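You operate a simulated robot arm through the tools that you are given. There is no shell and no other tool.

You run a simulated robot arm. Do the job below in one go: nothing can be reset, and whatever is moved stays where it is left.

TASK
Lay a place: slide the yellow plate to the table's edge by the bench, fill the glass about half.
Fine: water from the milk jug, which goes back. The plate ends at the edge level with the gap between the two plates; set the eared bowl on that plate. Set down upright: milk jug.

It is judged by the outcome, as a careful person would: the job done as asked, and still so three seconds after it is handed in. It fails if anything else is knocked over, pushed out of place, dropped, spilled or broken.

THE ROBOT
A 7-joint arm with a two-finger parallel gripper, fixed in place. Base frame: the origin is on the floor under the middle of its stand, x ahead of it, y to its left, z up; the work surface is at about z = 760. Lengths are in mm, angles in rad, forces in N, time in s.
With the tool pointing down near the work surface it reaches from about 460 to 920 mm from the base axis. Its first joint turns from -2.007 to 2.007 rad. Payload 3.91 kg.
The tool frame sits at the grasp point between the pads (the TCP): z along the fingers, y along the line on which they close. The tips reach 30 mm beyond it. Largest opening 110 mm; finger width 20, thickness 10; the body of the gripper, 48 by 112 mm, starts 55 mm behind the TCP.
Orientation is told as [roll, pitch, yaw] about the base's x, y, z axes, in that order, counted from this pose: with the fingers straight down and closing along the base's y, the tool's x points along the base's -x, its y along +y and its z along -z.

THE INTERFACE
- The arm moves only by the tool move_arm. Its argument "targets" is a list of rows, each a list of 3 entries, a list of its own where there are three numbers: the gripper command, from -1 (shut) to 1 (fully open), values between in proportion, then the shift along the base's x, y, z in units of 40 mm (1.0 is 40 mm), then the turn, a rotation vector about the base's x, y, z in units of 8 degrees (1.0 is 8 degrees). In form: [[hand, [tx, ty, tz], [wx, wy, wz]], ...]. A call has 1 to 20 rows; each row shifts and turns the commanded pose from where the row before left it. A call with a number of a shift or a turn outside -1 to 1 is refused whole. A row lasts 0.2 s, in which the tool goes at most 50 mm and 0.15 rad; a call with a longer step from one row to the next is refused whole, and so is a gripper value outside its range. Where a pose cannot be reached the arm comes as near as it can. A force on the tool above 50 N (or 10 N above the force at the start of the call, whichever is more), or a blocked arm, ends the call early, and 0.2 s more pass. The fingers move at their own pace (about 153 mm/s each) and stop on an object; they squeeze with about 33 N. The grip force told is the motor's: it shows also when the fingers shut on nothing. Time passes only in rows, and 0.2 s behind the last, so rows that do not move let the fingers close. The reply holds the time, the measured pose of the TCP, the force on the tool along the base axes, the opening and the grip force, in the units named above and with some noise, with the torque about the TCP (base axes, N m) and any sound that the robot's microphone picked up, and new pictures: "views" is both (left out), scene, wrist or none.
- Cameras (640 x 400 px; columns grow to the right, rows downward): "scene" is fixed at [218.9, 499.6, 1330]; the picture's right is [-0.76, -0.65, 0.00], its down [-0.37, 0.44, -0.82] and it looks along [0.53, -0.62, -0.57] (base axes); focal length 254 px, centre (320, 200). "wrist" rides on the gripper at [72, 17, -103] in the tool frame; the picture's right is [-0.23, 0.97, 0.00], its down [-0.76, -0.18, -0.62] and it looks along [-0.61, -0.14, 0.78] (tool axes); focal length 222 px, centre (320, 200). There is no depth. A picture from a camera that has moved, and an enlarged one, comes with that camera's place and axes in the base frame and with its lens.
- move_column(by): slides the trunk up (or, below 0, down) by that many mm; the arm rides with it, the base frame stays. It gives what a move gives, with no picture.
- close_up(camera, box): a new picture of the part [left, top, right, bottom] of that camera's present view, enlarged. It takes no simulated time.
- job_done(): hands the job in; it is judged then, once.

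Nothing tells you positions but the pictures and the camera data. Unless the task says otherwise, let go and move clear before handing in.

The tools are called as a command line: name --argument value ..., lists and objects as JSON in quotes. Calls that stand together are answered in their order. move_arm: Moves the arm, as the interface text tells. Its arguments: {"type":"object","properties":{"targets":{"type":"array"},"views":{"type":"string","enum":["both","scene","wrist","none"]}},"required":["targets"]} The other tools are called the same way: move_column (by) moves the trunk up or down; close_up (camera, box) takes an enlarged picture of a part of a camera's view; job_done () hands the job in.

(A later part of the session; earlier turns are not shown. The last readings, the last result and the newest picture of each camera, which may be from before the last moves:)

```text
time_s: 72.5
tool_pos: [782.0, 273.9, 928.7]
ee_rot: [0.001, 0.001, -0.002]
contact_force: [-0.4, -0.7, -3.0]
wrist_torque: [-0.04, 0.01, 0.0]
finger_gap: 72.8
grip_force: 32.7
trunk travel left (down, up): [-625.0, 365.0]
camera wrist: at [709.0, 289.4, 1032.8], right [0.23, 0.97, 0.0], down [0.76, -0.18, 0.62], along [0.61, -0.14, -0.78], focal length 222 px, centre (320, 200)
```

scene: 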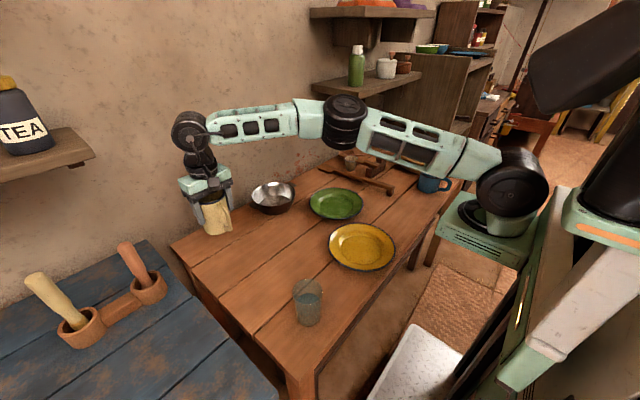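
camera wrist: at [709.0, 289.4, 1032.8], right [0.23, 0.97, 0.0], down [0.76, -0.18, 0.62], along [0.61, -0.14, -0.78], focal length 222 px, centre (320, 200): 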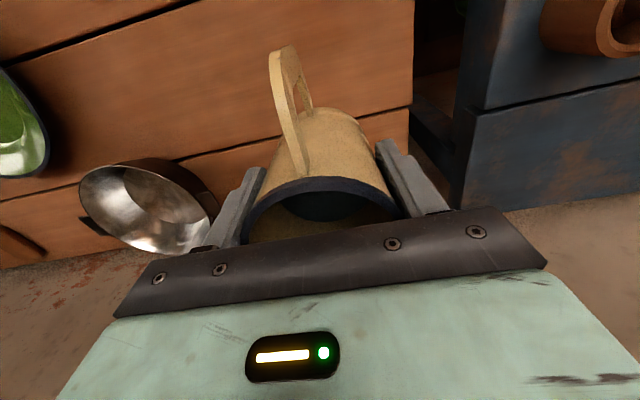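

close_up --camera "scene" --box '[160, 130, 288, 260]'

close_up --camera "wrist" --box '[200, 20, 460, 260]'

```text
3.08 times, centred on (224, 195) of scene
camera zoom: at [218.9, 499.6, 1330.0], right [-0.76, -0.65, 0.0], down [-0.37, 0.44, -0.82], along [0.53, -0.62, -0.57], focal length 782 px, centre (615, 215)
```

zoom: 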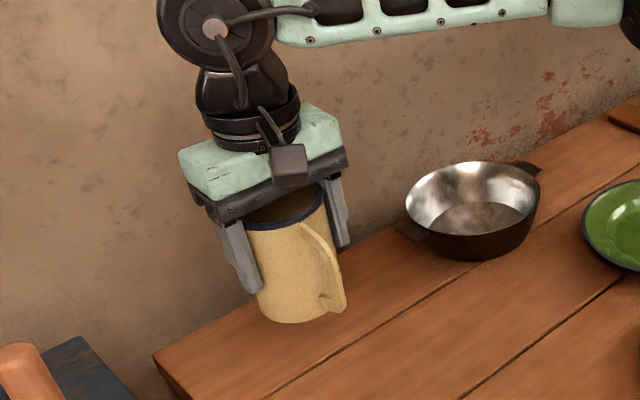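

```text
1.67 times, centred on (330, 140) of wrist
camera zoom: at [709.0, 289.4, 1032.8], right [0.23, 0.97, 0.0], down [0.76, -0.18, 0.62], along [0.61, -0.14, -0.78], focal length 370 px, centre (303, 300)
```

zoom: 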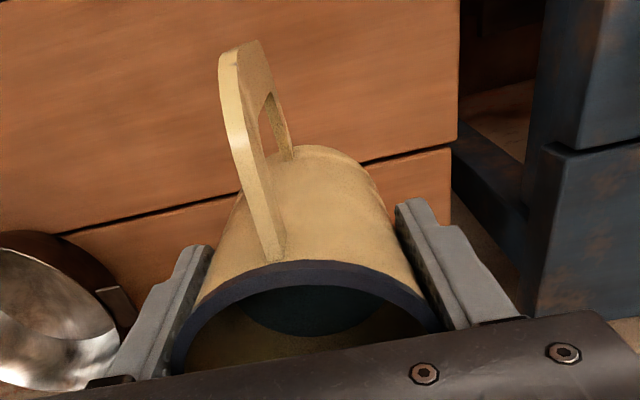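

The jug looks upright in the grip. I'll lower it in close, slide outward over its original spot, and stop a few millimetres above the table.

move_arm --targets '[[-1, [0, 0, -0.3], [0, 0, 0]], [-1, [0, 0, -0.5], [0, 0, 0]], [-1, [0, 0, -0.5], [0, 0, 0]], [-1, [0, 0, -0.35], [0, 0, 0]], [-1, [0.3, -0.1, -0.1], [0, 0, 0]], [-1, [0.4, -0.13, -0.1], [0, 0, 0]], [-1, [0.3, -0.1, -0.1], [0, 0, 0]], [-1, [0.09, -0.03, -0.1], [0, 0, 0]], [-1, [0, 0, 0], [0, 0, 0]]]' --views "both"

close_up --camera "scene" --box '[160, 160, 288, 260]'

```text
time_s: 74.5
tool_pos: [823.9, 261.7, 847.3]
ee_rot: [-0.002, 0.001, -0.003]
contact_force: [0.5, 0.1, -3.6]
wrist_torque: [0.01, 0.03, -0.01]
finger_gap: 72.6
grip_force: 33.2
trunk travel left (down, up): [-625.0, 365.0]
camera wrist: at [751.9, 276.1, 951.4], right [0.23, 0.97, 0.0], down [0.76, -0.18, 0.62], along [0.61, -0.14, -0.78], focal length 222 px, centre (320, 200)
```

scene: 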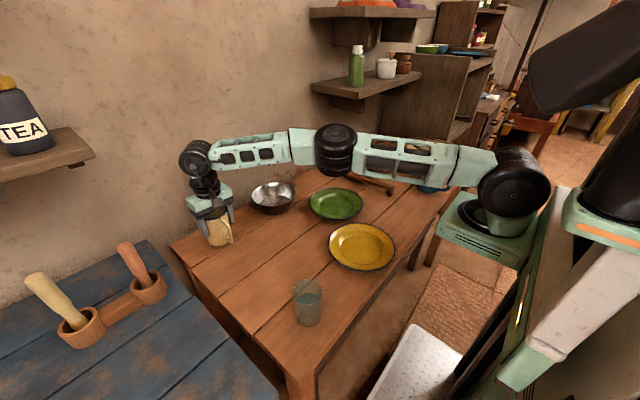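
wrist: 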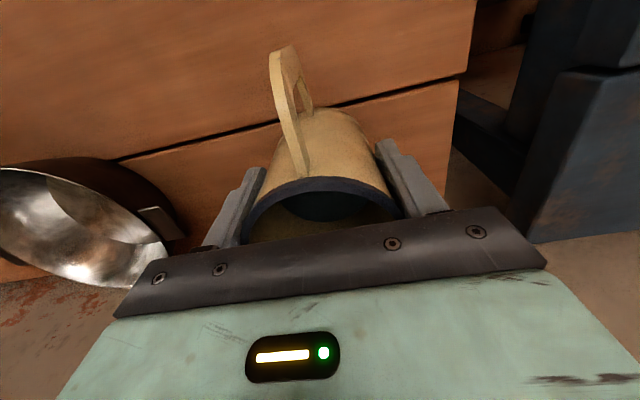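

```text
4.00 times, centred on (224, 210) of scene
camera zoom: at [218.9, 499.6, 1330.0], right [-0.76, -0.65, 0.0], down [-0.37, 0.44, -0.82], along [0.53, -0.62, -0.57], focal length 1017 px, centre (704, 160)
```

zoom: 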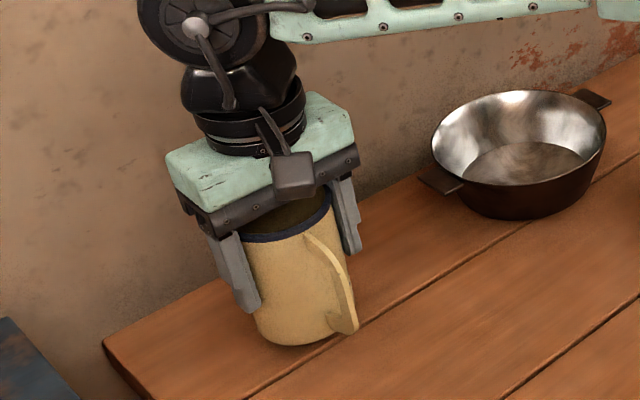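

The jug is upright to within a few degrees and over its original spot. I'll lower it the last bit gently and watch for contact.

move_arm --targets '[[-1, [0.045, -0.055, -0.15], [0, 0, 0]], [-1, [0, 0, -0.15], [0, 0, 0]], [-1, [0, 0, -0.05], [0, 0, 0]], [-1, [0, 0, -0.04], [0, 0, 0]], [-1, [0, 0, 0], [0, 0, 0]]]' --views "none"

```text
time_s: 75.7
tool_pos: [825.1, 257.9, 834.1]
ee_rot: [0.002, -0.001, -0.005]
contact_force: [-1.6, -1.5, 19.7]
wrist_torque: [-0.11, 0.49, 0.08]
finger_gap: 72.6
grip_force: 33.7
trunk travel left (down, up): [-625.0, 365.0]
```

The jug touched down at its near-side base edge first, so it's tilted only slightly. I'll ease off the pressure and open slowly so it settles flat.

move_arm --targets '[[-1, [0, 0, 0.05], [0, 0, 0]], [-1, [0, 0, 0], [0, 0, 0]], [0.33, [0, 0, 0], [0, 0, 0]], [0.35, [0, 0, 0], [0, 0, 0]], [0.38, [0, 0, 0], [0, 0, 0]], [0.45, [0, 0, 0], [0, 0, 0]], [0.6, [0, 0, 0], [0, 0, 0]]]' --views "both"

close_up --camera "scene" --box '[160, 160, 288, 260]'

```text
time_s: 77.3
tool_pos: [824.8, 256.2, 834.0]
ee_rot: [-0.002, 0.002, -0.004]
contact_force: [-0.1, 1.2, 0.2]
wrist_torque: [0.01, -0.02, -0.01]
finger_gap: 88.0
grip_force: 0.0
trunk travel left (down, up): [-625.0, 365.0]
camera wrist: at [754.0, 273.2, 937.3], right [0.23, 0.97, 0.0], down [0.76, -0.18, 0.62], along [0.61, -0.14, -0.78], focal length 222 px, centre (320, 200)
```

scene: 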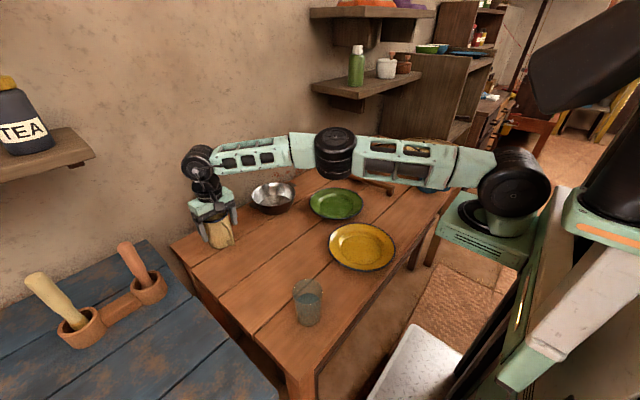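
wrist: 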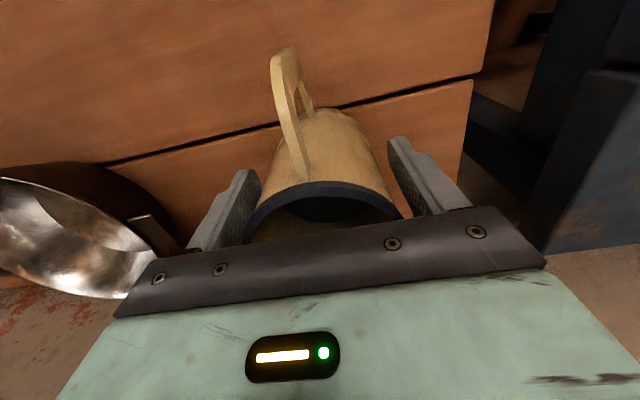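

```text
4.00 times, centred on (224, 210) of scene
camera zoom: at [218.9, 499.6, 1330.0], right [-0.76, -0.65, 0.0], down [-0.37, 0.44, -0.82], along [0.53, -0.62, -0.57], focal length 1017 px, centre (704, 160)
```

zoom: 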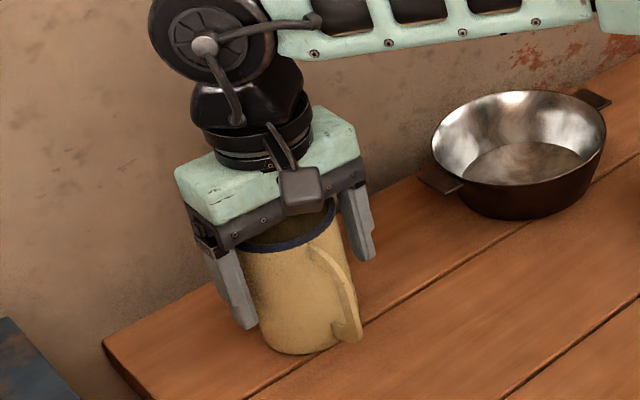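

The jug is standing by itself. I'll open fully and lift straight up, drifting slightly inward to stay away from full stretch.

move_arm --targets '[[1, [0, 0.03, 0], [0, 0, 0]], [1, [-0.03, 0.03, 0.15], [0, 0, 0]], [1, [-0.05, 0, 0.3], [0, 0, 0]], [1, [-0.08, 0, 0.4], [0, 0, 0]], [1, [-0.1, 0, 0.5], [0, 0, 0]], [1, [-0.1, 0, 0.5], [0, 0, 0]], [1, [-0.1, 0, 0.5], [0, 0, 0]], [1, [-0.2, 0, 0.4], [0, 0, 0]]]' --views "both"

close_up --camera "scene" --box '[180, 190, 260, 260]'

```text
time_s: 79.1
tool_pos: [799.6, 260.9, 944.1]
ee_rot: [0.001, 0.002, -0.005]
contact_force: [0.0, -0.4, -1.0]
wrist_torque: [0.02, 0.0, -0.04]
finger_gap: 110.1
grip_force: 0.0
trunk travel left (down, up): [-625.0, 365.0]
camera wrist: at [728.6, 276.1, 1047.7], right [0.23, 0.97, 0.0], down [0.76, -0.18, 0.62], along [0.6, -0.14, -0.78], focal length 222 px, centre (320, 200)
```

scene: 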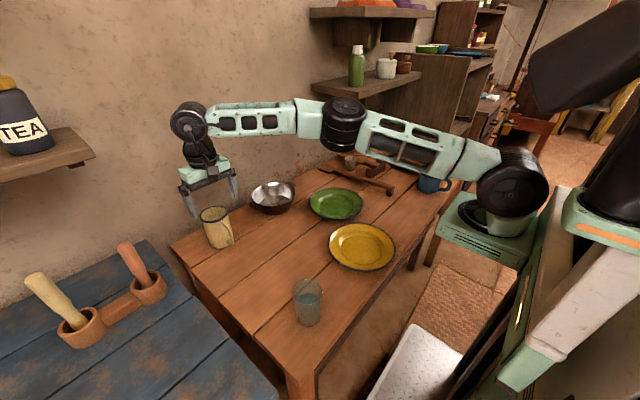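
wrist: 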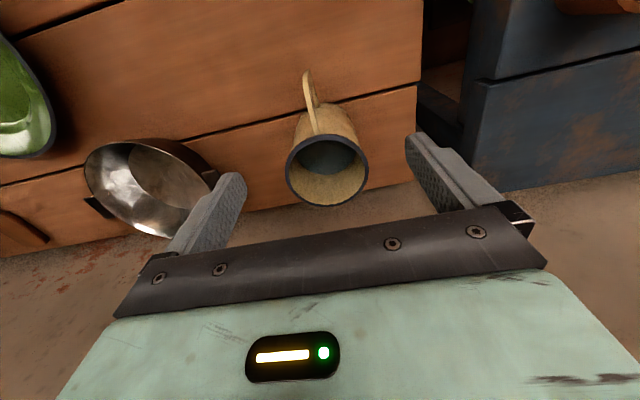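

```text
5.71 times, centred on (220, 225) of scene
camera zoom: at [218.9, 499.6, 1330.0], right [-0.76, -0.65, 0.0], down [-0.37, 0.44, -0.82], along [0.53, -0.62, -0.57], focal length 1453 px, centre (891, 57)
```

zoom: 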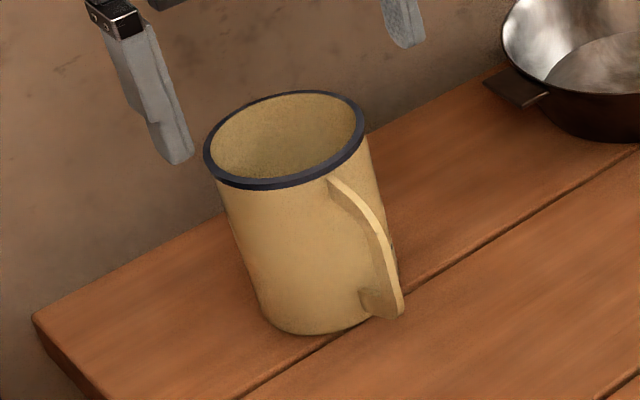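

The jug is back upright within a few millimetres of its original place. Next is the eared bowl, so I'll move over for a good look at its rim and walls.

move_arm --targets '[[1, [0, -0.5, 0.2], [0, 0, 0]], [1, [0, -0.9, 0.2], [0, 0, 0]], [1, [0, -0.9, 0.2], [0, 0, 0]], [1, [0, -0.95, 0.2], [0, 0, 0]], [1, [0, -0.95, 0.2], [0, 0, 0]], [1, [0, -0.9, 0.2], [0, 0, 0]], [1, [0, -0.6, 0.2], [0, 0, 0]], [1, [0, -0.3, 0], [0, 0, 0]]]' --views "both"

close_up --camera "wrist" --box '[200, 40, 440, 220]'

close_up --camera "scene" --box '[230, 160, 318, 230]'

```text
time_s: 80.9
tool_pos: [799.8, 18.6, 1000.9]
ee_rot: [-0.001, 0.0, -0.002]
contact_force: [-0.5, -0.5, 0.3]
wrist_torque: [-0.01, 0.02, -0.02]
finger_gap: 110.1
grip_force: 0.1
trunk travel left (down, up): [-625.0, 365.0]
camera wrist: at [727.7, 34.1, 1102.9], right [0.23, 0.97, 0.0], down [0.76, -0.18, 0.62], along [0.61, -0.14, -0.78], focal length 222 px, centre (320, 200)
```

scene: 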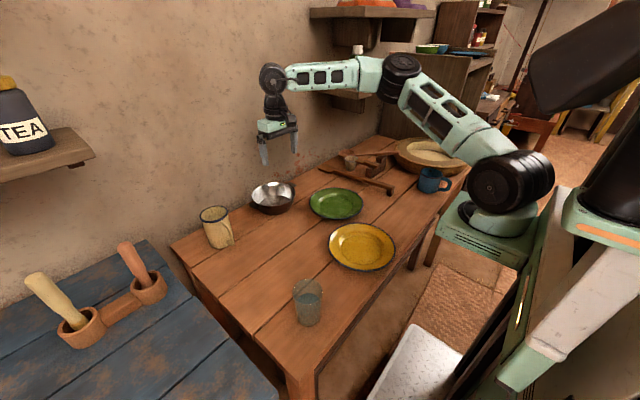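
wrist: 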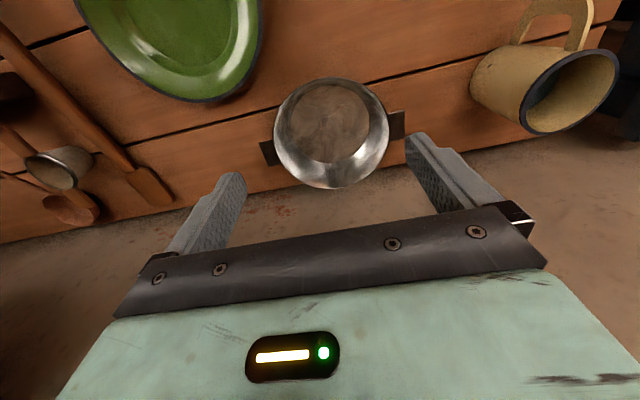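

```text
2.22 times, centred on (320, 130) of wrist
camera zoom: at [727.7, 34.1, 1102.9], right [0.23, 0.97, 0.0], down [0.76, -0.18, 0.62], along [0.61, -0.14, -0.78], focal length 494 px, centre (320, 356)
```

zoom: 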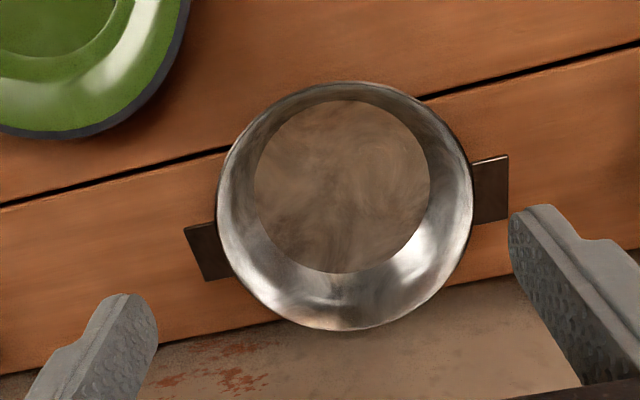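

```text
5.71 times, centred on (274, 195) of scene
camera zoom: at [218.9, 499.6, 1330.0], right [-0.76, -0.65, 0.0], down [-0.37, 0.44, -0.82], along [0.53, -0.62, -0.57], focal length 1453 px, centre (583, 229)
```

zoom: 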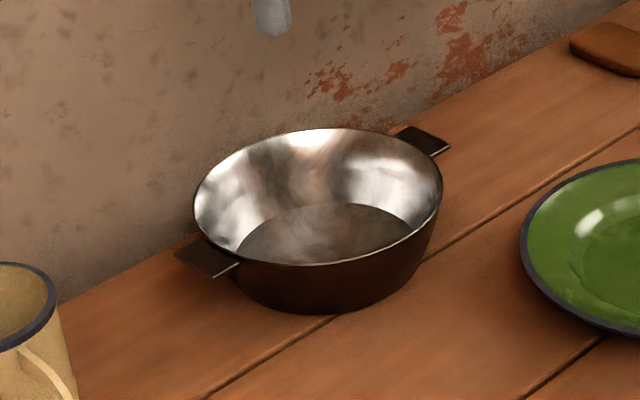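

The bowl's centre is at about (857,18). Its rim is roughly 159 mm across at z≈815, the walls slope about 22°, and the ears point to ±y. I'll pinch the near rim wall with the fingers tilted along that slope, starting from a position above it.

move_arm --targets '[[0.2, [-0.11, 0, -0.2], [0, 0, -0.9]], [-0.1, [-0.11, 0, -0.2], [0, 0, -0.94]], [-0.27, [-0.11, 0, -0.2], [0, 0, -0.94]], [-0.27, [-0.11, 0, -0.2], [0, 0, -0.94]], [-0.27, [-0.11, 0, -0.2], [0, 0, -0.94]], [-0.27, [-0.11, 0, -0.2], [0, 0, -0.94]], [-0.27, [-0.11, 0, -0.2], [0, 0, -0.94]], [-0.27, [-0.11, 0, -0.2], [0, 0, -0.94]], [-0.27, [-0.11, 0, -0.2], [0, 0, -0.94]], [-0.27, [-0.11, 0, -0.2], [0, 0, -0.94]], [-0.27, [-0.11, 0, -0.2], [0, 0, -0.94]], [-0.27, [-0.11, 0, -0.2], [0, 0, -0.94]], [-0.27, [0, 0, 0], [0, -0.45, 0]], [-0.27, [0, 0, 0], [0, -0.46, 0]], [-0.27, [0, 0, 0], [0, -0.46, 0]], [-0.27, [0, 0, 0], [0, -0.46, 0]], [-0.27, [0, 0, 0], [0, -0.46, 0]], [-0.27, [0, 0, 0], [0, -0.46, 0]]]' --views "both"

close_up --camera "scene" --box '[220, 130, 348, 230]'

```text
time_s: 84.7
tool_pos: [747.1, 19.4, 904.0]
ee_rot: [0.385, 0.002, -1.571]
contact_force: [0.8, 0.6, 0.6]
wrist_torque: [0.01, 0.01, 0.05]
finger_gap: 40.3
grip_force: 0.0
trunk travel left (down, up): [-625.0, 365.0]
camera wrist: at [724.9, 90.7, 1006.3], right [0.9, -0.23, 0.36], down [-0.4, -0.76, 0.51], along [0.16, -0.61, -0.78], focal length 222 px, centre (320, 200)
```

scene: 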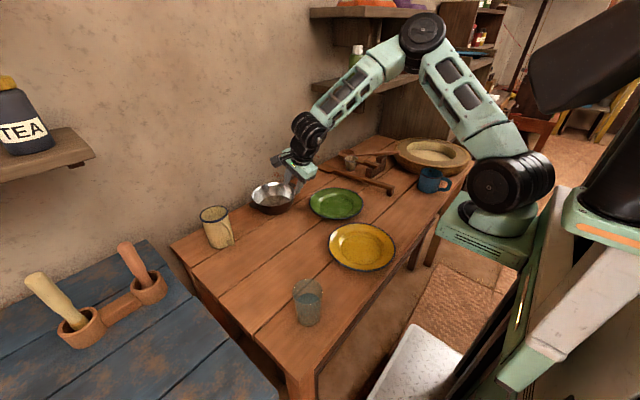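
wrist: 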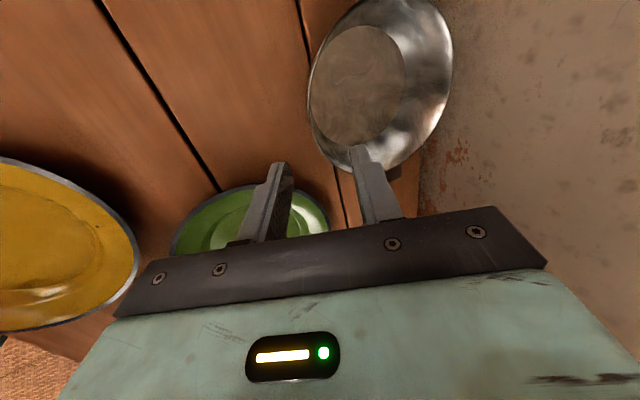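

```text
4.00 times, centred on (284, 180) of scene
camera zoom: at [218.9, 499.6, 1330.0], right [-0.76, -0.65, 0.0], down [-0.37, 0.44, -0.82], along [0.53, -0.62, -0.57], focal length 1017 px, centre (464, 280)
```

zoom: 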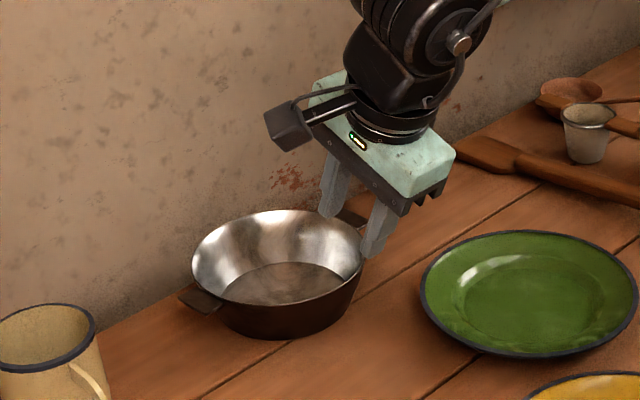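

The fingers are aligned with the near wall slope. I'll advance down along the wall so they straddle the rim, pausing partway to check.

move_arm --targets '[[-0.27, [0.15, -0.01, -0.45], [0, 0, 0]], [-0.27, [0.17, -0.005, -0.5], [0, 0, 0]], [-0.27, [0.17, 0, -0.5], [0, 0, 0]], [-0.27, [0.09, 0, -0.25], [0, 0, 0]]]' --views "both"

close_up --camera "scene" --box '[230, 150, 326, 225]'

close_up --camera "wrist" --box '[200, 0, 500, 220]'

```text
time_s: 85.7
tool_pos: [770.5, 19.1, 836.3]
ee_rot: [0.385, 0.003, -1.573]
contact_force: [-0.6, 0.0, -0.3]
wrist_torque: [-0.02, -0.01, -0.03]
finger_gap: 40.3
grip_force: 0.1
trunk travel left (down, up): [-625.0, 365.0]
camera wrist: at [748.4, 90.4, 938.4], right [0.9, -0.23, 0.36], down [-0.4, -0.76, 0.51], along [0.16, -0.61, -0.78], focal length 222 px, centre (320, 200)
```

scene: 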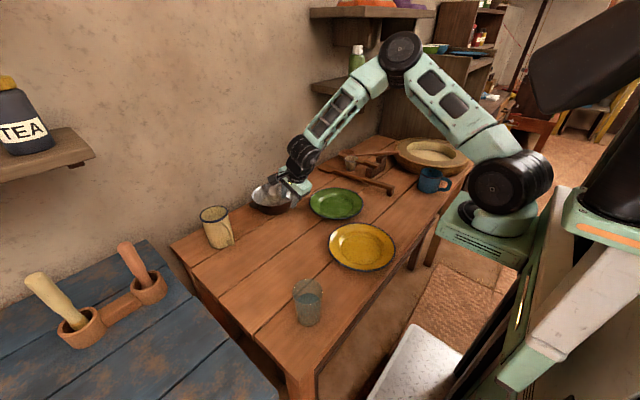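
wrist: 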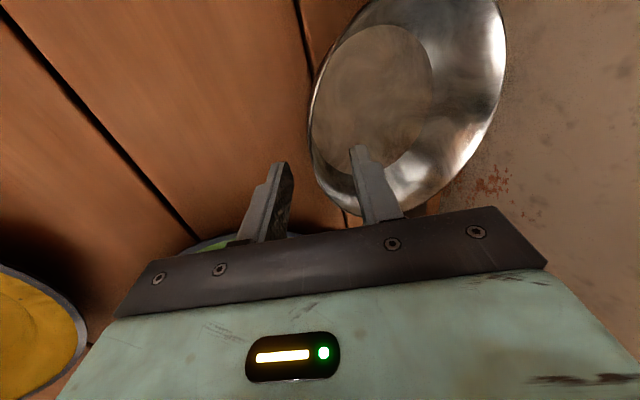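

```text
5.33 times, centred on (278, 188) of scene
camera zoom: at [218.9, 499.6, 1330.0], right [-0.76, -0.65, 0.0], down [-0.37, 0.44, -0.82], along [0.53, -0.62, -0.57], focal length 1356 px, centre (544, 267)
```

zoom: 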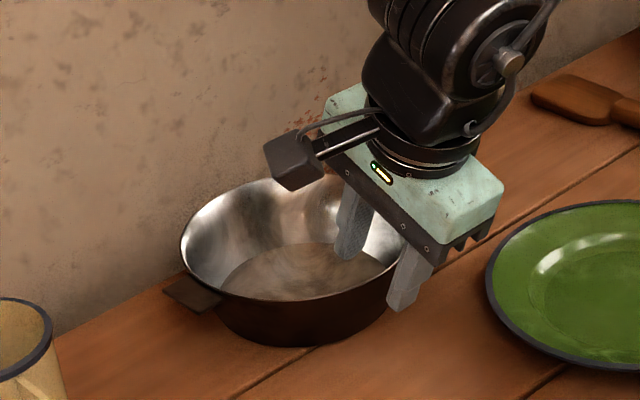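

```text
1.82 times, centred on (350, 110) of wrist
camera zoom: at [748.4, 90.4, 938.4], right [0.9, -0.23, 0.36], down [-0.4, -0.76, 0.51], along [0.16, -0.61, -0.78], focal length 404 px, centre (266, 364)
```

zoom: 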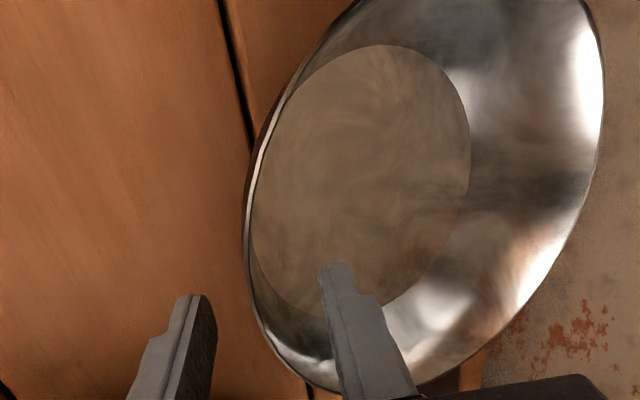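

The inner finger is inside the bowl and the outer one is outside. I'll go down the last 33 mm and close.

move_arm --targets '[[-0.27, [0.15, 0, -0.4], [0, 0, 0]], [-0.27, [0.12, 0, -0.3], [0, 0, 0]], [-0.27, [0.03, 0, -0.1], [0, 0, 0]], [-0.6, [0, 0, 0], [0, 0, 0]], [-0.85, [0, 0, 0], [0, 0, 0]], [-1, [0, 0, 0], [0, 0, 0]], [-1, [0, 0, 0], [0, 0, 0]]]' --views "both"

close_up --camera "scene" --box '[230, 150, 326, 225]'

```text
time_s: 87.3
tool_pos: [781.7, 18.8, 803.4]
ee_rot: [0.383, 0.003, -1.573]
contact_force: [-0.5, -0.4, -0.3]
wrist_torque: [0.02, 0.11, -0.01]
finger_gap: 2.9
grip_force: 32.8
trunk travel left (down, up): [-625.0, 365.0]
camera wrist: at [760.3, 90.1, 905.7], right [0.9, -0.23, 0.36], down [-0.4, -0.76, 0.51], along [0.16, -0.61, -0.78], focal length 222 px, centre (320, 200)
```

scene: 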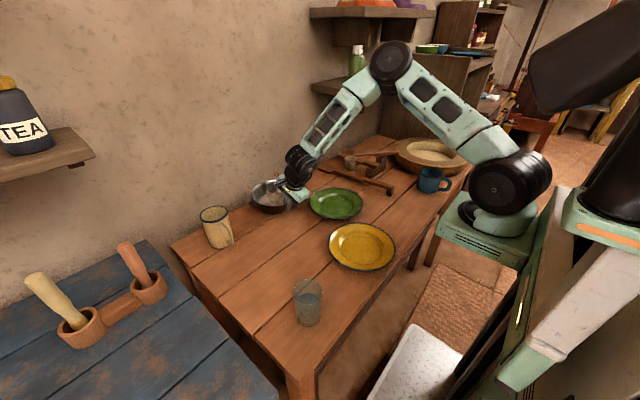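
wrist: 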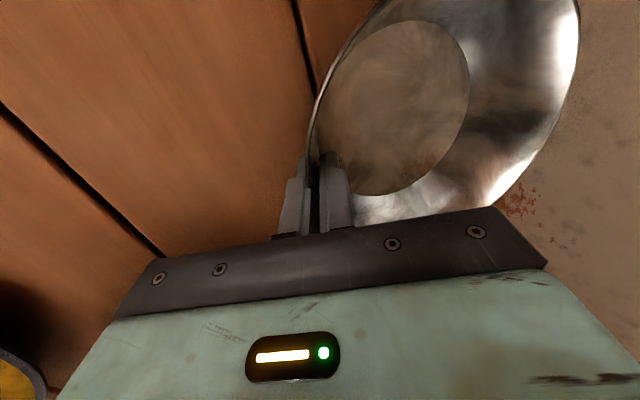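

```text
5.33 times, centred on (278, 188) of scene
camera zoom: at [218.9, 499.6, 1330.0], right [-0.76, -0.65, 0.0], down [-0.37, 0.44, -0.82], along [0.53, -0.62, -0.57], focal length 1356 px, centre (544, 267)
```

zoom: 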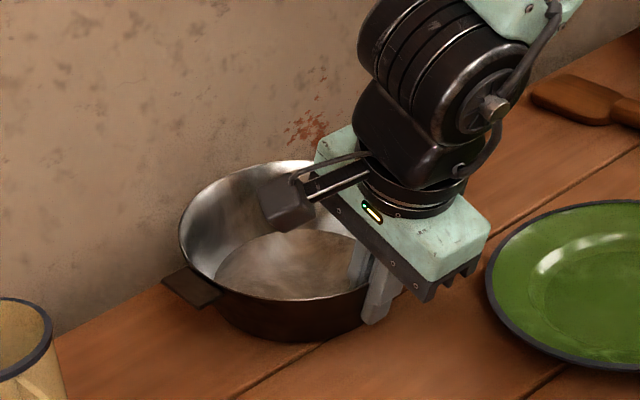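

It's gripped, but the pads slightly over-tilted the bowl and its far side is up about 4°. I'll lift a little and check how it hangs.

move_arm --targets '[[-1, [0, 0, 0.1], [0, 0.1, 0]], [-1, [0, 0, 0.2], [0, 0.15, 0]], [-1, [0, 0, 0.3], [0, 0.15, 0]], [-1, [0, 0, 0.3], [0, 0.1, 0]], [-1, [0, 0, 0.1], [0, 0, 0]], [-1, [0, 0, 0], [0, 0, 0]]]' --views "both"

close_up --camera "scene" --box '[230, 150, 326, 225]'

```text
time_s: 88.7
tool_pos: [780.9, 19.8, 844.4]
ee_rot: [0.314, 0.002, -1.572]
contact_force: [0.9, -0.4, -1.2]
wrist_torque: [0.01, 0.1, -0.04]
finger_gap: 2.6
grip_force: 33.1
trunk travel left (down, up): [-625.0, 365.0]
camera wrist: at [766.7, 90.1, 948.1], right [0.93, -0.23, 0.3], down [-0.36, -0.76, 0.54], along [0.11, -0.61, -0.79], focal length 222 px, centre (320, 200)
```

scene: 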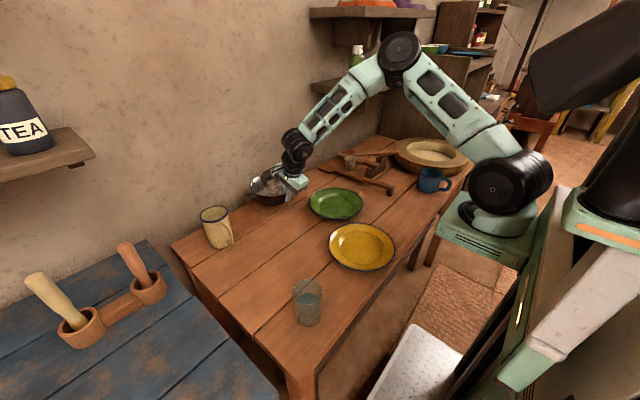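
wrist: 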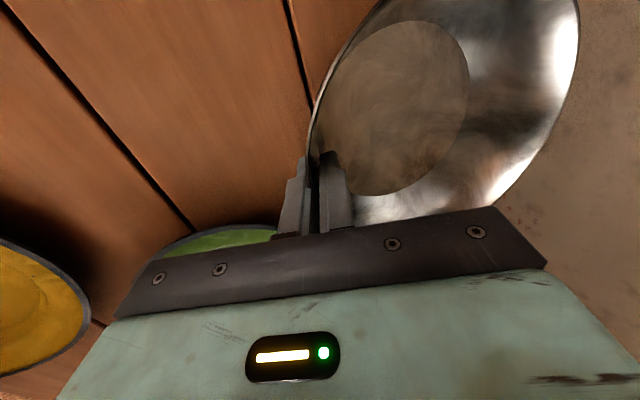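

```text
5.33 times, centred on (278, 188) of scene
camera zoom: at [218.9, 499.6, 1330.0], right [-0.76, -0.65, 0.0], down [-0.37, 0.44, -0.82], along [0.53, -0.62, -0.57], focal length 1356 px, centre (544, 267)
```

zoom: 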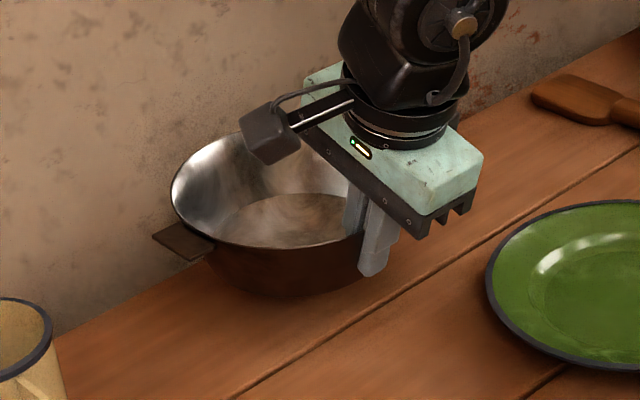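

The bowl is light and firmly held, and with the tool at 18° it sits level. I'll carry it clear of the wall, then turn it as I bring it toward the yellow plate.

move_arm --targets '[[-1, [-0.2, 0, 0.3], [0, 0, 0]], [-1, [-0.5, 0, 0.2], [0, 0, 0]], [-1, [-0.6, 0, 0.2], [0, 0, 0]], [-1, [-0.5, 0, 0.2], [0, 0, 0.3]], [-1, [-0.473, -0.185, 0], [0, 0, 0.8]], [-1, [-0.473, -0.185, 0], [0, 0, 0.92]], [-1, [-0.473, -0.185, 0], [0, 0, 0.92]], [-1, [-0.473, -0.185, 0], [0, 0, 0.92]], [-1, [-0.473, -0.185, 0], [0, 0, 0.92]], [-1, [-0.473, -0.185, 0], [0, 0, 0.92]], [-1, [-0.473, -0.185, 0], [0, 0, 0.92]], [-1, [-0.473, -0.185, 0], [0, 0, 0.92]], [-1, [-0.473, -0.185, 0], [0, 0, 0.92]], [-1, [-0.473, -0.185, 0], [0, 0, 0.92]], [-1, [-0.4, -0.185, 0], [0, 0, 0.92]], [-1, [-0.3, -0.185, 0], [0, 0, 0.9]], [-1, [0, 0, 0], [0, 0, 0]]]' --views "both"

close_up --camera "scene" --box '[270, 150, 430, 290]'

```text
time_s: 92.3
tool_pos: [499.2, -69.4, 879.3]
ee_rot: [0.315, 0.003, -0.009]
contact_force: [-0.7, 0.8, -1.7]
wrist_torque: [-0.08, 0.03, 0.0]
finger_gap: 2.7
grip_force: 33.3
out of reach, approached as far as the arm can: row 15, 16
trunk travel left (down, up): [-625.0, 365.0]
camera wrist: at [429.3, -86.4, 984.0], right [0.23, 0.92, 0.3], down [0.76, -0.37, 0.54], along [0.6, 0.1, -0.79], focal length 222 px, centre (320, 200)
```

scene: 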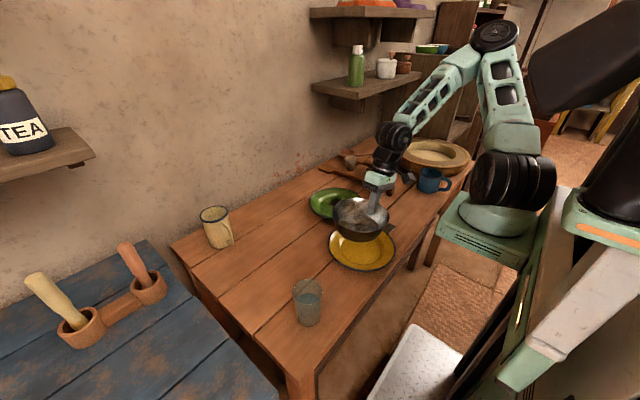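
wrist: 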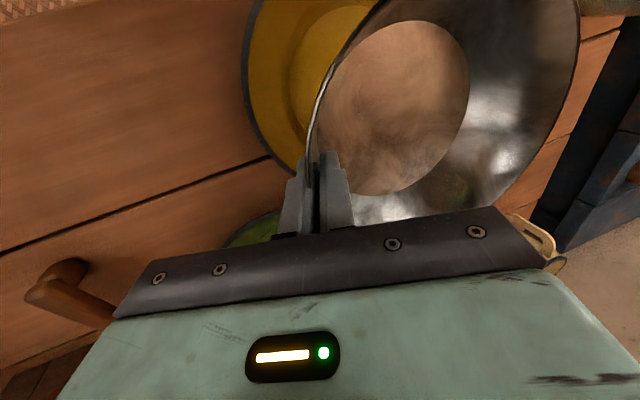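

```text
2.86 times, centred on (350, 220) of scene
camera zoom: at [218.9, 499.6, 1330.0], right [-0.76, -0.65, 0.0], down [-0.37, 0.44, -0.82], along [0.53, -0.62, -0.57], focal length 726 px, centre (234, 143)
```

zoom: 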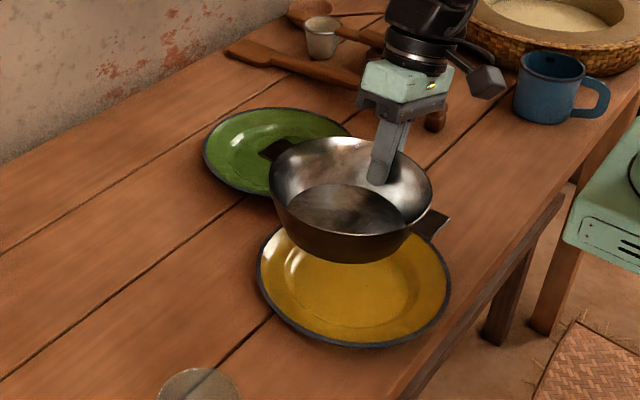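

The bowl is over the plate, but the arm can't fold in any further at this trunk height. I'll raise the trunk back up 100 mm to get room, then come in over the plate centre.

move_column --by 100

```text
time_s: 93.7
tool_pos: [500.6, -68.8, 980.8]
ee_rot: [0.314, 0.005, -0.009]
contact_force: [-0.2, 0.1, -1.2]
wrist_torque: [-0.11, -0.03, 0.0]
finger_gap: 2.8
grip_force: 33.0
trunk travel left (down, up): [-725.0, 265.0]
```

move_arm --targets '[[-1, [0, 0, -0.3], [0, 0, 0]], [-1, [0, 0, -0.6], [0, 0, 0]], [-1, [0, 0, -0.6], [0, 0, 0]], [-1, [0, 0, -0.6], [0, 0, 0]], [-1, [0, 0, -0.6], [0, 0, 0]], [-1, [-0.15, 0, -0.3], [0, 0, 0]], [-1, [-0.2, 0, -0.05], [0, 0, 0]], [-1, [-0.11, 0, 0], [0, 0, 0]], [-1, [0, 0, 0], [0, 0, 0]]]' --views "both"

close_up --camera "scene" --box '[310, 180, 420, 280]'

close_up --camera "wrist" --box '[200, 0, 520, 220]'

```text
time_s: 95.7
tool_pos: [484.5, -69.2, 856.9]
ee_rot: [0.314, 0.007, -0.007]
contact_force: [-0.1, 0.4, -1.7]
wrist_torque: [-0.06, 0.01, 0.03]
finger_gap: 2.7
grip_force: 32.9
trunk travel left (down, up): [-725.0, 265.0]
camera wrist: at [412.8, -87.0, 961.7], right [0.24, 0.92, 0.3], down [0.76, -0.37, 0.53], along [0.6, 0.1, -0.79], focal length 222 px, centre (320, 200)
```

scene: 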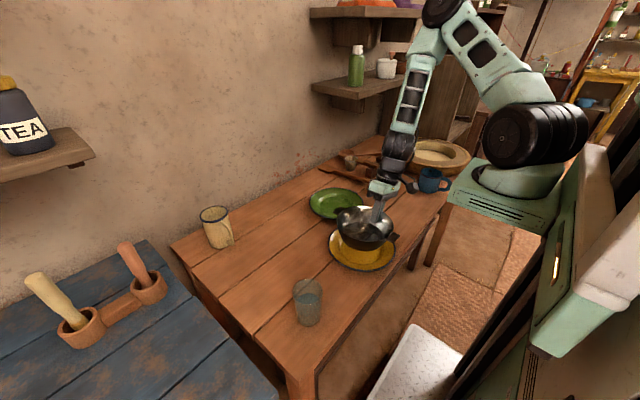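
wrist: 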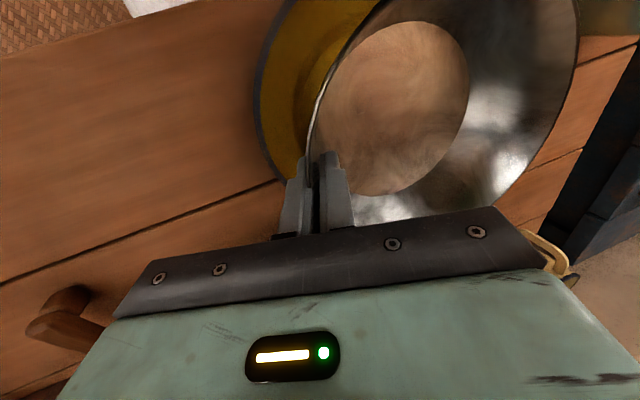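

```text
4.00 times, centred on (365, 230) of scene
camera zoom: at [218.9, 499.6, 1330.0], right [-0.76, -0.65, 0.0], down [-0.37, 0.44, -0.82], along [0.53, -0.62, -0.57], focal length 1017 px, centre (140, 80)
```

zoom: 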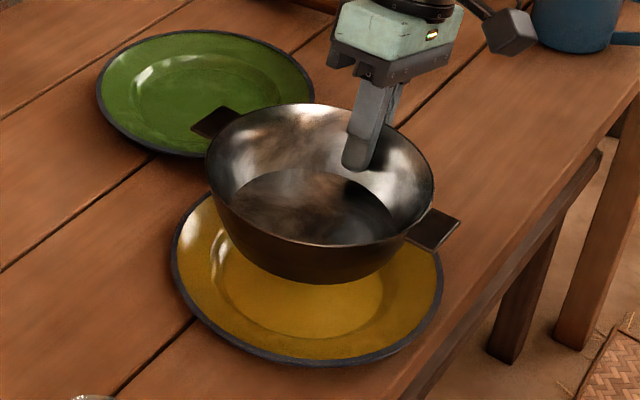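

```text
1.82 times, centred on (360, 110) of wrist
camera zoom: at [412.8, -87.0, 961.7], right [0.24, 0.92, 0.3], down [0.76, -0.37, 0.53], along [0.6, 0.1, -0.79], focal length 404 px, centre (247, 364)
```

zoom: 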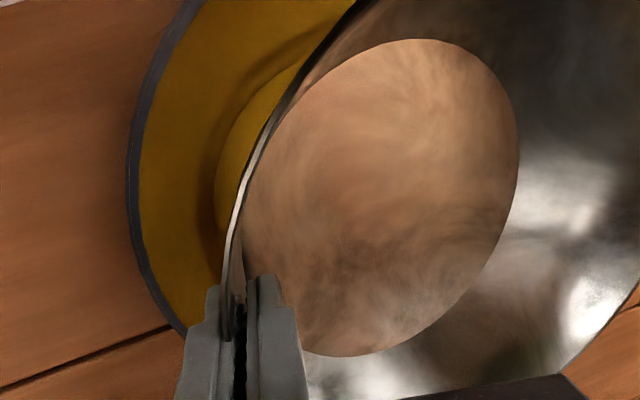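

The bowl is centred over the yellow plate to within a couple of millimetres. I'll lower it slowly.

move_arm --targets '[[-1, [0, 0, -0.3], [0, 0, 0]], [-1, [0, 0, -0.4], [0, 0, 0]], [-1, [0, 0, -0.2], [0, 0, 0]], [-1, [0, 0, -0.1], [0, 0, 0]], [-1, [0, 0, -0.05], [0, 0, 0]], [-1, [0, 0, 0], [0, 0, 0]]]' --views "scene"

close_up --camera "scene" --box '[310, 180, 420, 280]'

```text
time_s: 97.1
tool_pos: [482.2, -68.7, 815.5]
ee_rot: [0.315, 0.006, -0.009]
contact_force: [0.3, 0.1, 0.4]
wrist_torque: [-0.09, -0.01, -0.01]
finger_gap: 2.8
grip_force: 32.8
trunk travel left (down, up): [-725.0, 265.0]
```

scene: 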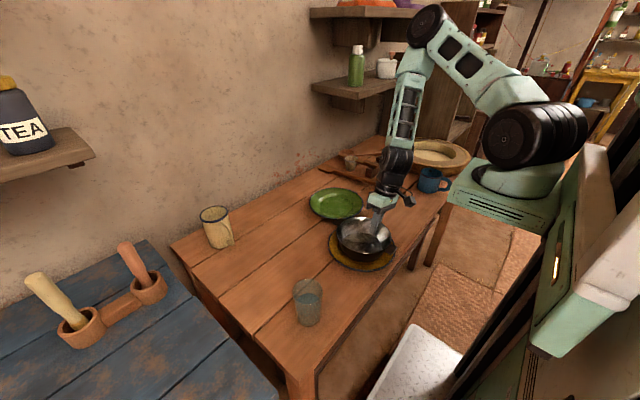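

```text
4.00 times, centred on (365, 230) of scene
camera zoom: at [218.9, 499.6, 1330.0], right [-0.76, -0.65, 0.0], down [-0.37, 0.44, -0.82], along [0.53, -0.62, -0.57], focal length 1017 px, centre (140, 80)
```

zoom: 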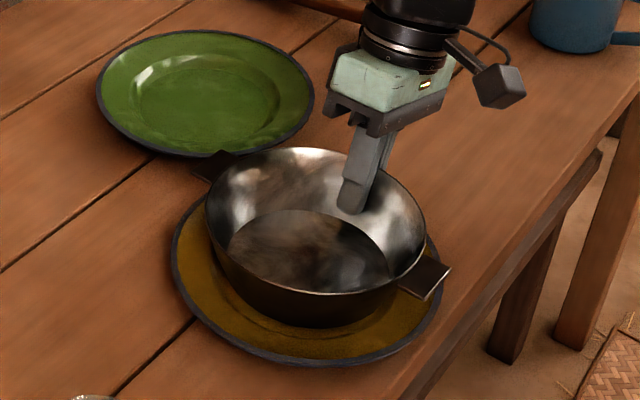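

move_arm --targets '[[-1, [0, 0, -0.05], [0, 0, 0]], [-1, [0, 0, -0.04], [0, 0, 0]], [-1, [0, 0, 0], [0, 0, 0]]]' --views "none"

```text
time_s: 97.9
tool_pos: [481.8, -67.9, 811.7]
ee_rot: [0.312, 0.003, -0.01]
contact_force: [-0.1, -0.7, -0.5]
wrist_torque: [-0.09, 0.01, -0.01]
finger_gap: 3.0
grip_force: 32.6
trunk travel left (down, up): [-725.0, 265.0]
```

move_arm --targets '[[-1, [0, 0, -0.04], [0, 0, 0]], [-1, [0, 0, -0.03], [0, 0, 0]], [-1, [0, 0, 0], [0, 0, 0]]]' --views "none"

```text
time_s: 98.7
tool_pos: [483.6, -70.3, 810.3]
ee_rot: [0.314, 0.003, -0.008]
contact_force: [0.0, 0.0, -0.8]
wrist_torque: [-0.11, 0.01, -0.03]
finger_gap: 2.8
grip_force: 33.3
trunk travel left (down, up): [-725.0, 265.0]
```

move_arm --targets '[[-1, [0, 0, -0.04], [0, 0, 0]], [-1, [0, 0, -0.04], [0, 0, 0]], [-1, [0, 0, 0], [0, 0, 0]]]' --views "none"

close_up --camera "scene" --box '[320, 200, 416, 275]'

close_up --camera "wrist" --box '[200, 0, 520, 220]'

```text
time_s: 99.5
tool_pos: [482.3, -69.0, 805.7]
ee_rot: [0.315, 0.003, -0.007]
contact_force: [2.1, 0.3, 25.3]
wrist_torque: [0.46, -0.01, -0.07]
finger_gap: 2.9
grip_force: 32.7
trunk travel left (down, up): [-725.0, 265.0]
```

```text
5.33 times, centred on (368, 238) of scene
camera zoom: at [218.9, 499.6, 1330.0], right [-0.76, -0.65, 0.0], down [-0.37, 0.44, -0.82], along [0.53, -0.62, -0.57], focal length 1356 px, centre (64, 0)
```

zoom: 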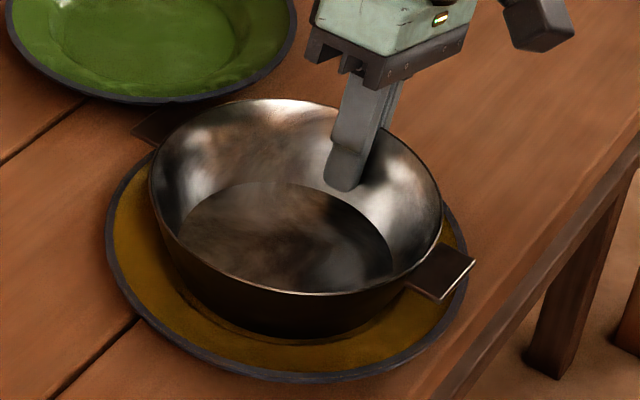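

```text
1.82 times, centred on (360, 110) of wrist
camera zoom: at [411.1, -86.3, 910.6], right [0.24, 0.92, 0.3], down [0.76, -0.37, 0.54], along [0.61, 0.1, -0.79], focal length 404 px, centre (247, 364)
```

zoom: 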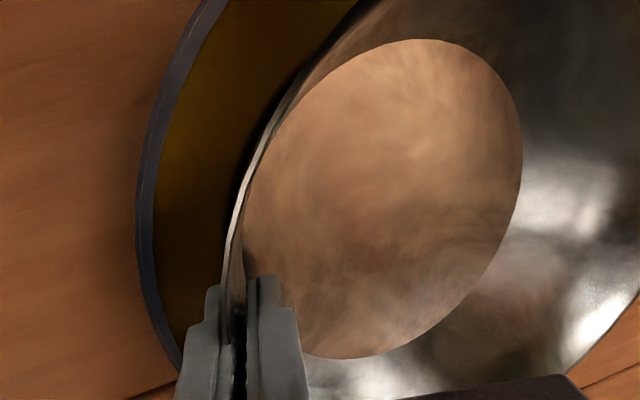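

The near base edge has touched the plate well, and the bowl's far side is still up by a degree or two. I'll ease off and rotate slightly to set it flat before releasing.

move_arm --targets '[[-1, [0, 0, 0.05], [0, 0, 0]], [-1, [0, 0, 0], [-0.12, 0, 0]], [-1, [0, 0, 0], [-0.13, 0, 0]], [-1, [0, 0, 0], [0, 0, 0]]]' --views "none"

```text
time_s: 100.5
tool_pos: [483.3, -70.8, 808.2]
ee_rot: [0.279, 0.003, -0.008]
contact_force: [-0.5, 1.4, 3.0]
wrist_torque: [0.51, 0.06, 0.08]
finger_gap: 2.8
grip_force: 33.0
trunk travel left (down, up): [-725.0, 265.0]
```

The contact now shows the base settled across the plate. I'll open the fingers just a little and withdraw straight along the wall direction.

move_arm --targets '[[-0.9, [0, 0, 0], [0, 0, 0]], [-0.85, [0, 0, 0.03], [0, 0, 0]], [-0.82, [0, -0.03, 0.1], [0, 0, 0]], [-0.82, [0, -0.06, 0.2], [0, 0, 0]], [-0.78, [0, -0.08, 0.3], [0, 0, 0]], [-0.7, [0, -0.1, 0.4], [0, 0, 0]], [-0.7, [0, -0.14, 0.5], [0, 0, 0]], [-0.7, [0, -0.14, 0.5], [0, 0, 0]], [-0.7, [0, -0.14, 0.5], [0, 0, 0]]]' --views "both"

close_up --camera "scene" --box '[320, 190, 416, 275]'

```text
time_s: 102.5
tool_pos: [496.3, -98.2, 906.3]
ee_rot: [0.279, 0.006, -0.007]
contact_force: [-0.1, 0.6, -0.4]
wrist_torque: [0.01, 0.03, -0.03]
finger_gap: 16.7
grip_force: 0.1
out of reach, approached as far as the arm can: row 7, 8, 9
trunk travel left (down, up): [-725.0, 265.0]
camera wrist: at [424.6, -111.6, 1009.9], right [0.24, 0.93, 0.27], down [0.76, -0.35, 0.55], along [0.6, 0.07, -0.79], focal length 222 px, centre (320, 200)
```

scene: 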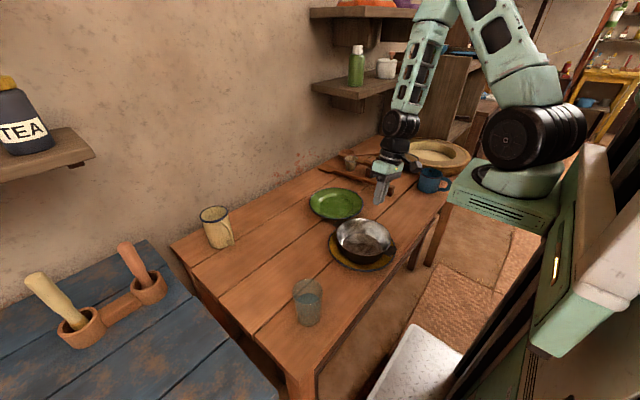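
wrist: 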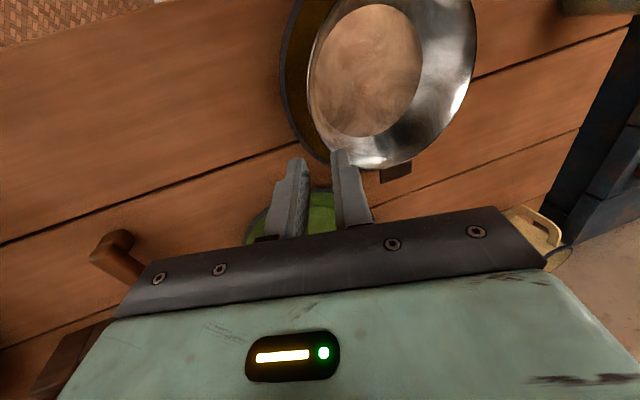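

```text
4.71 times, centred on (368, 232) of scene
camera zoom: at [218.9, 499.6, 1330.0], right [-0.76, -0.65, 0.0], down [-0.37, 0.44, -0.82], along [0.53, -0.62, -0.57], focal length 1197 px, centre (94, 47)
```

zoom: 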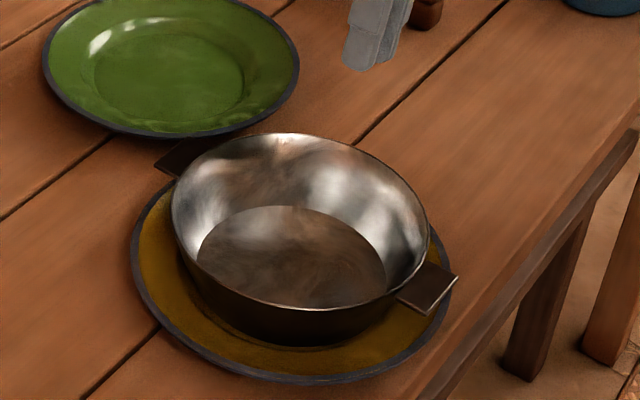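

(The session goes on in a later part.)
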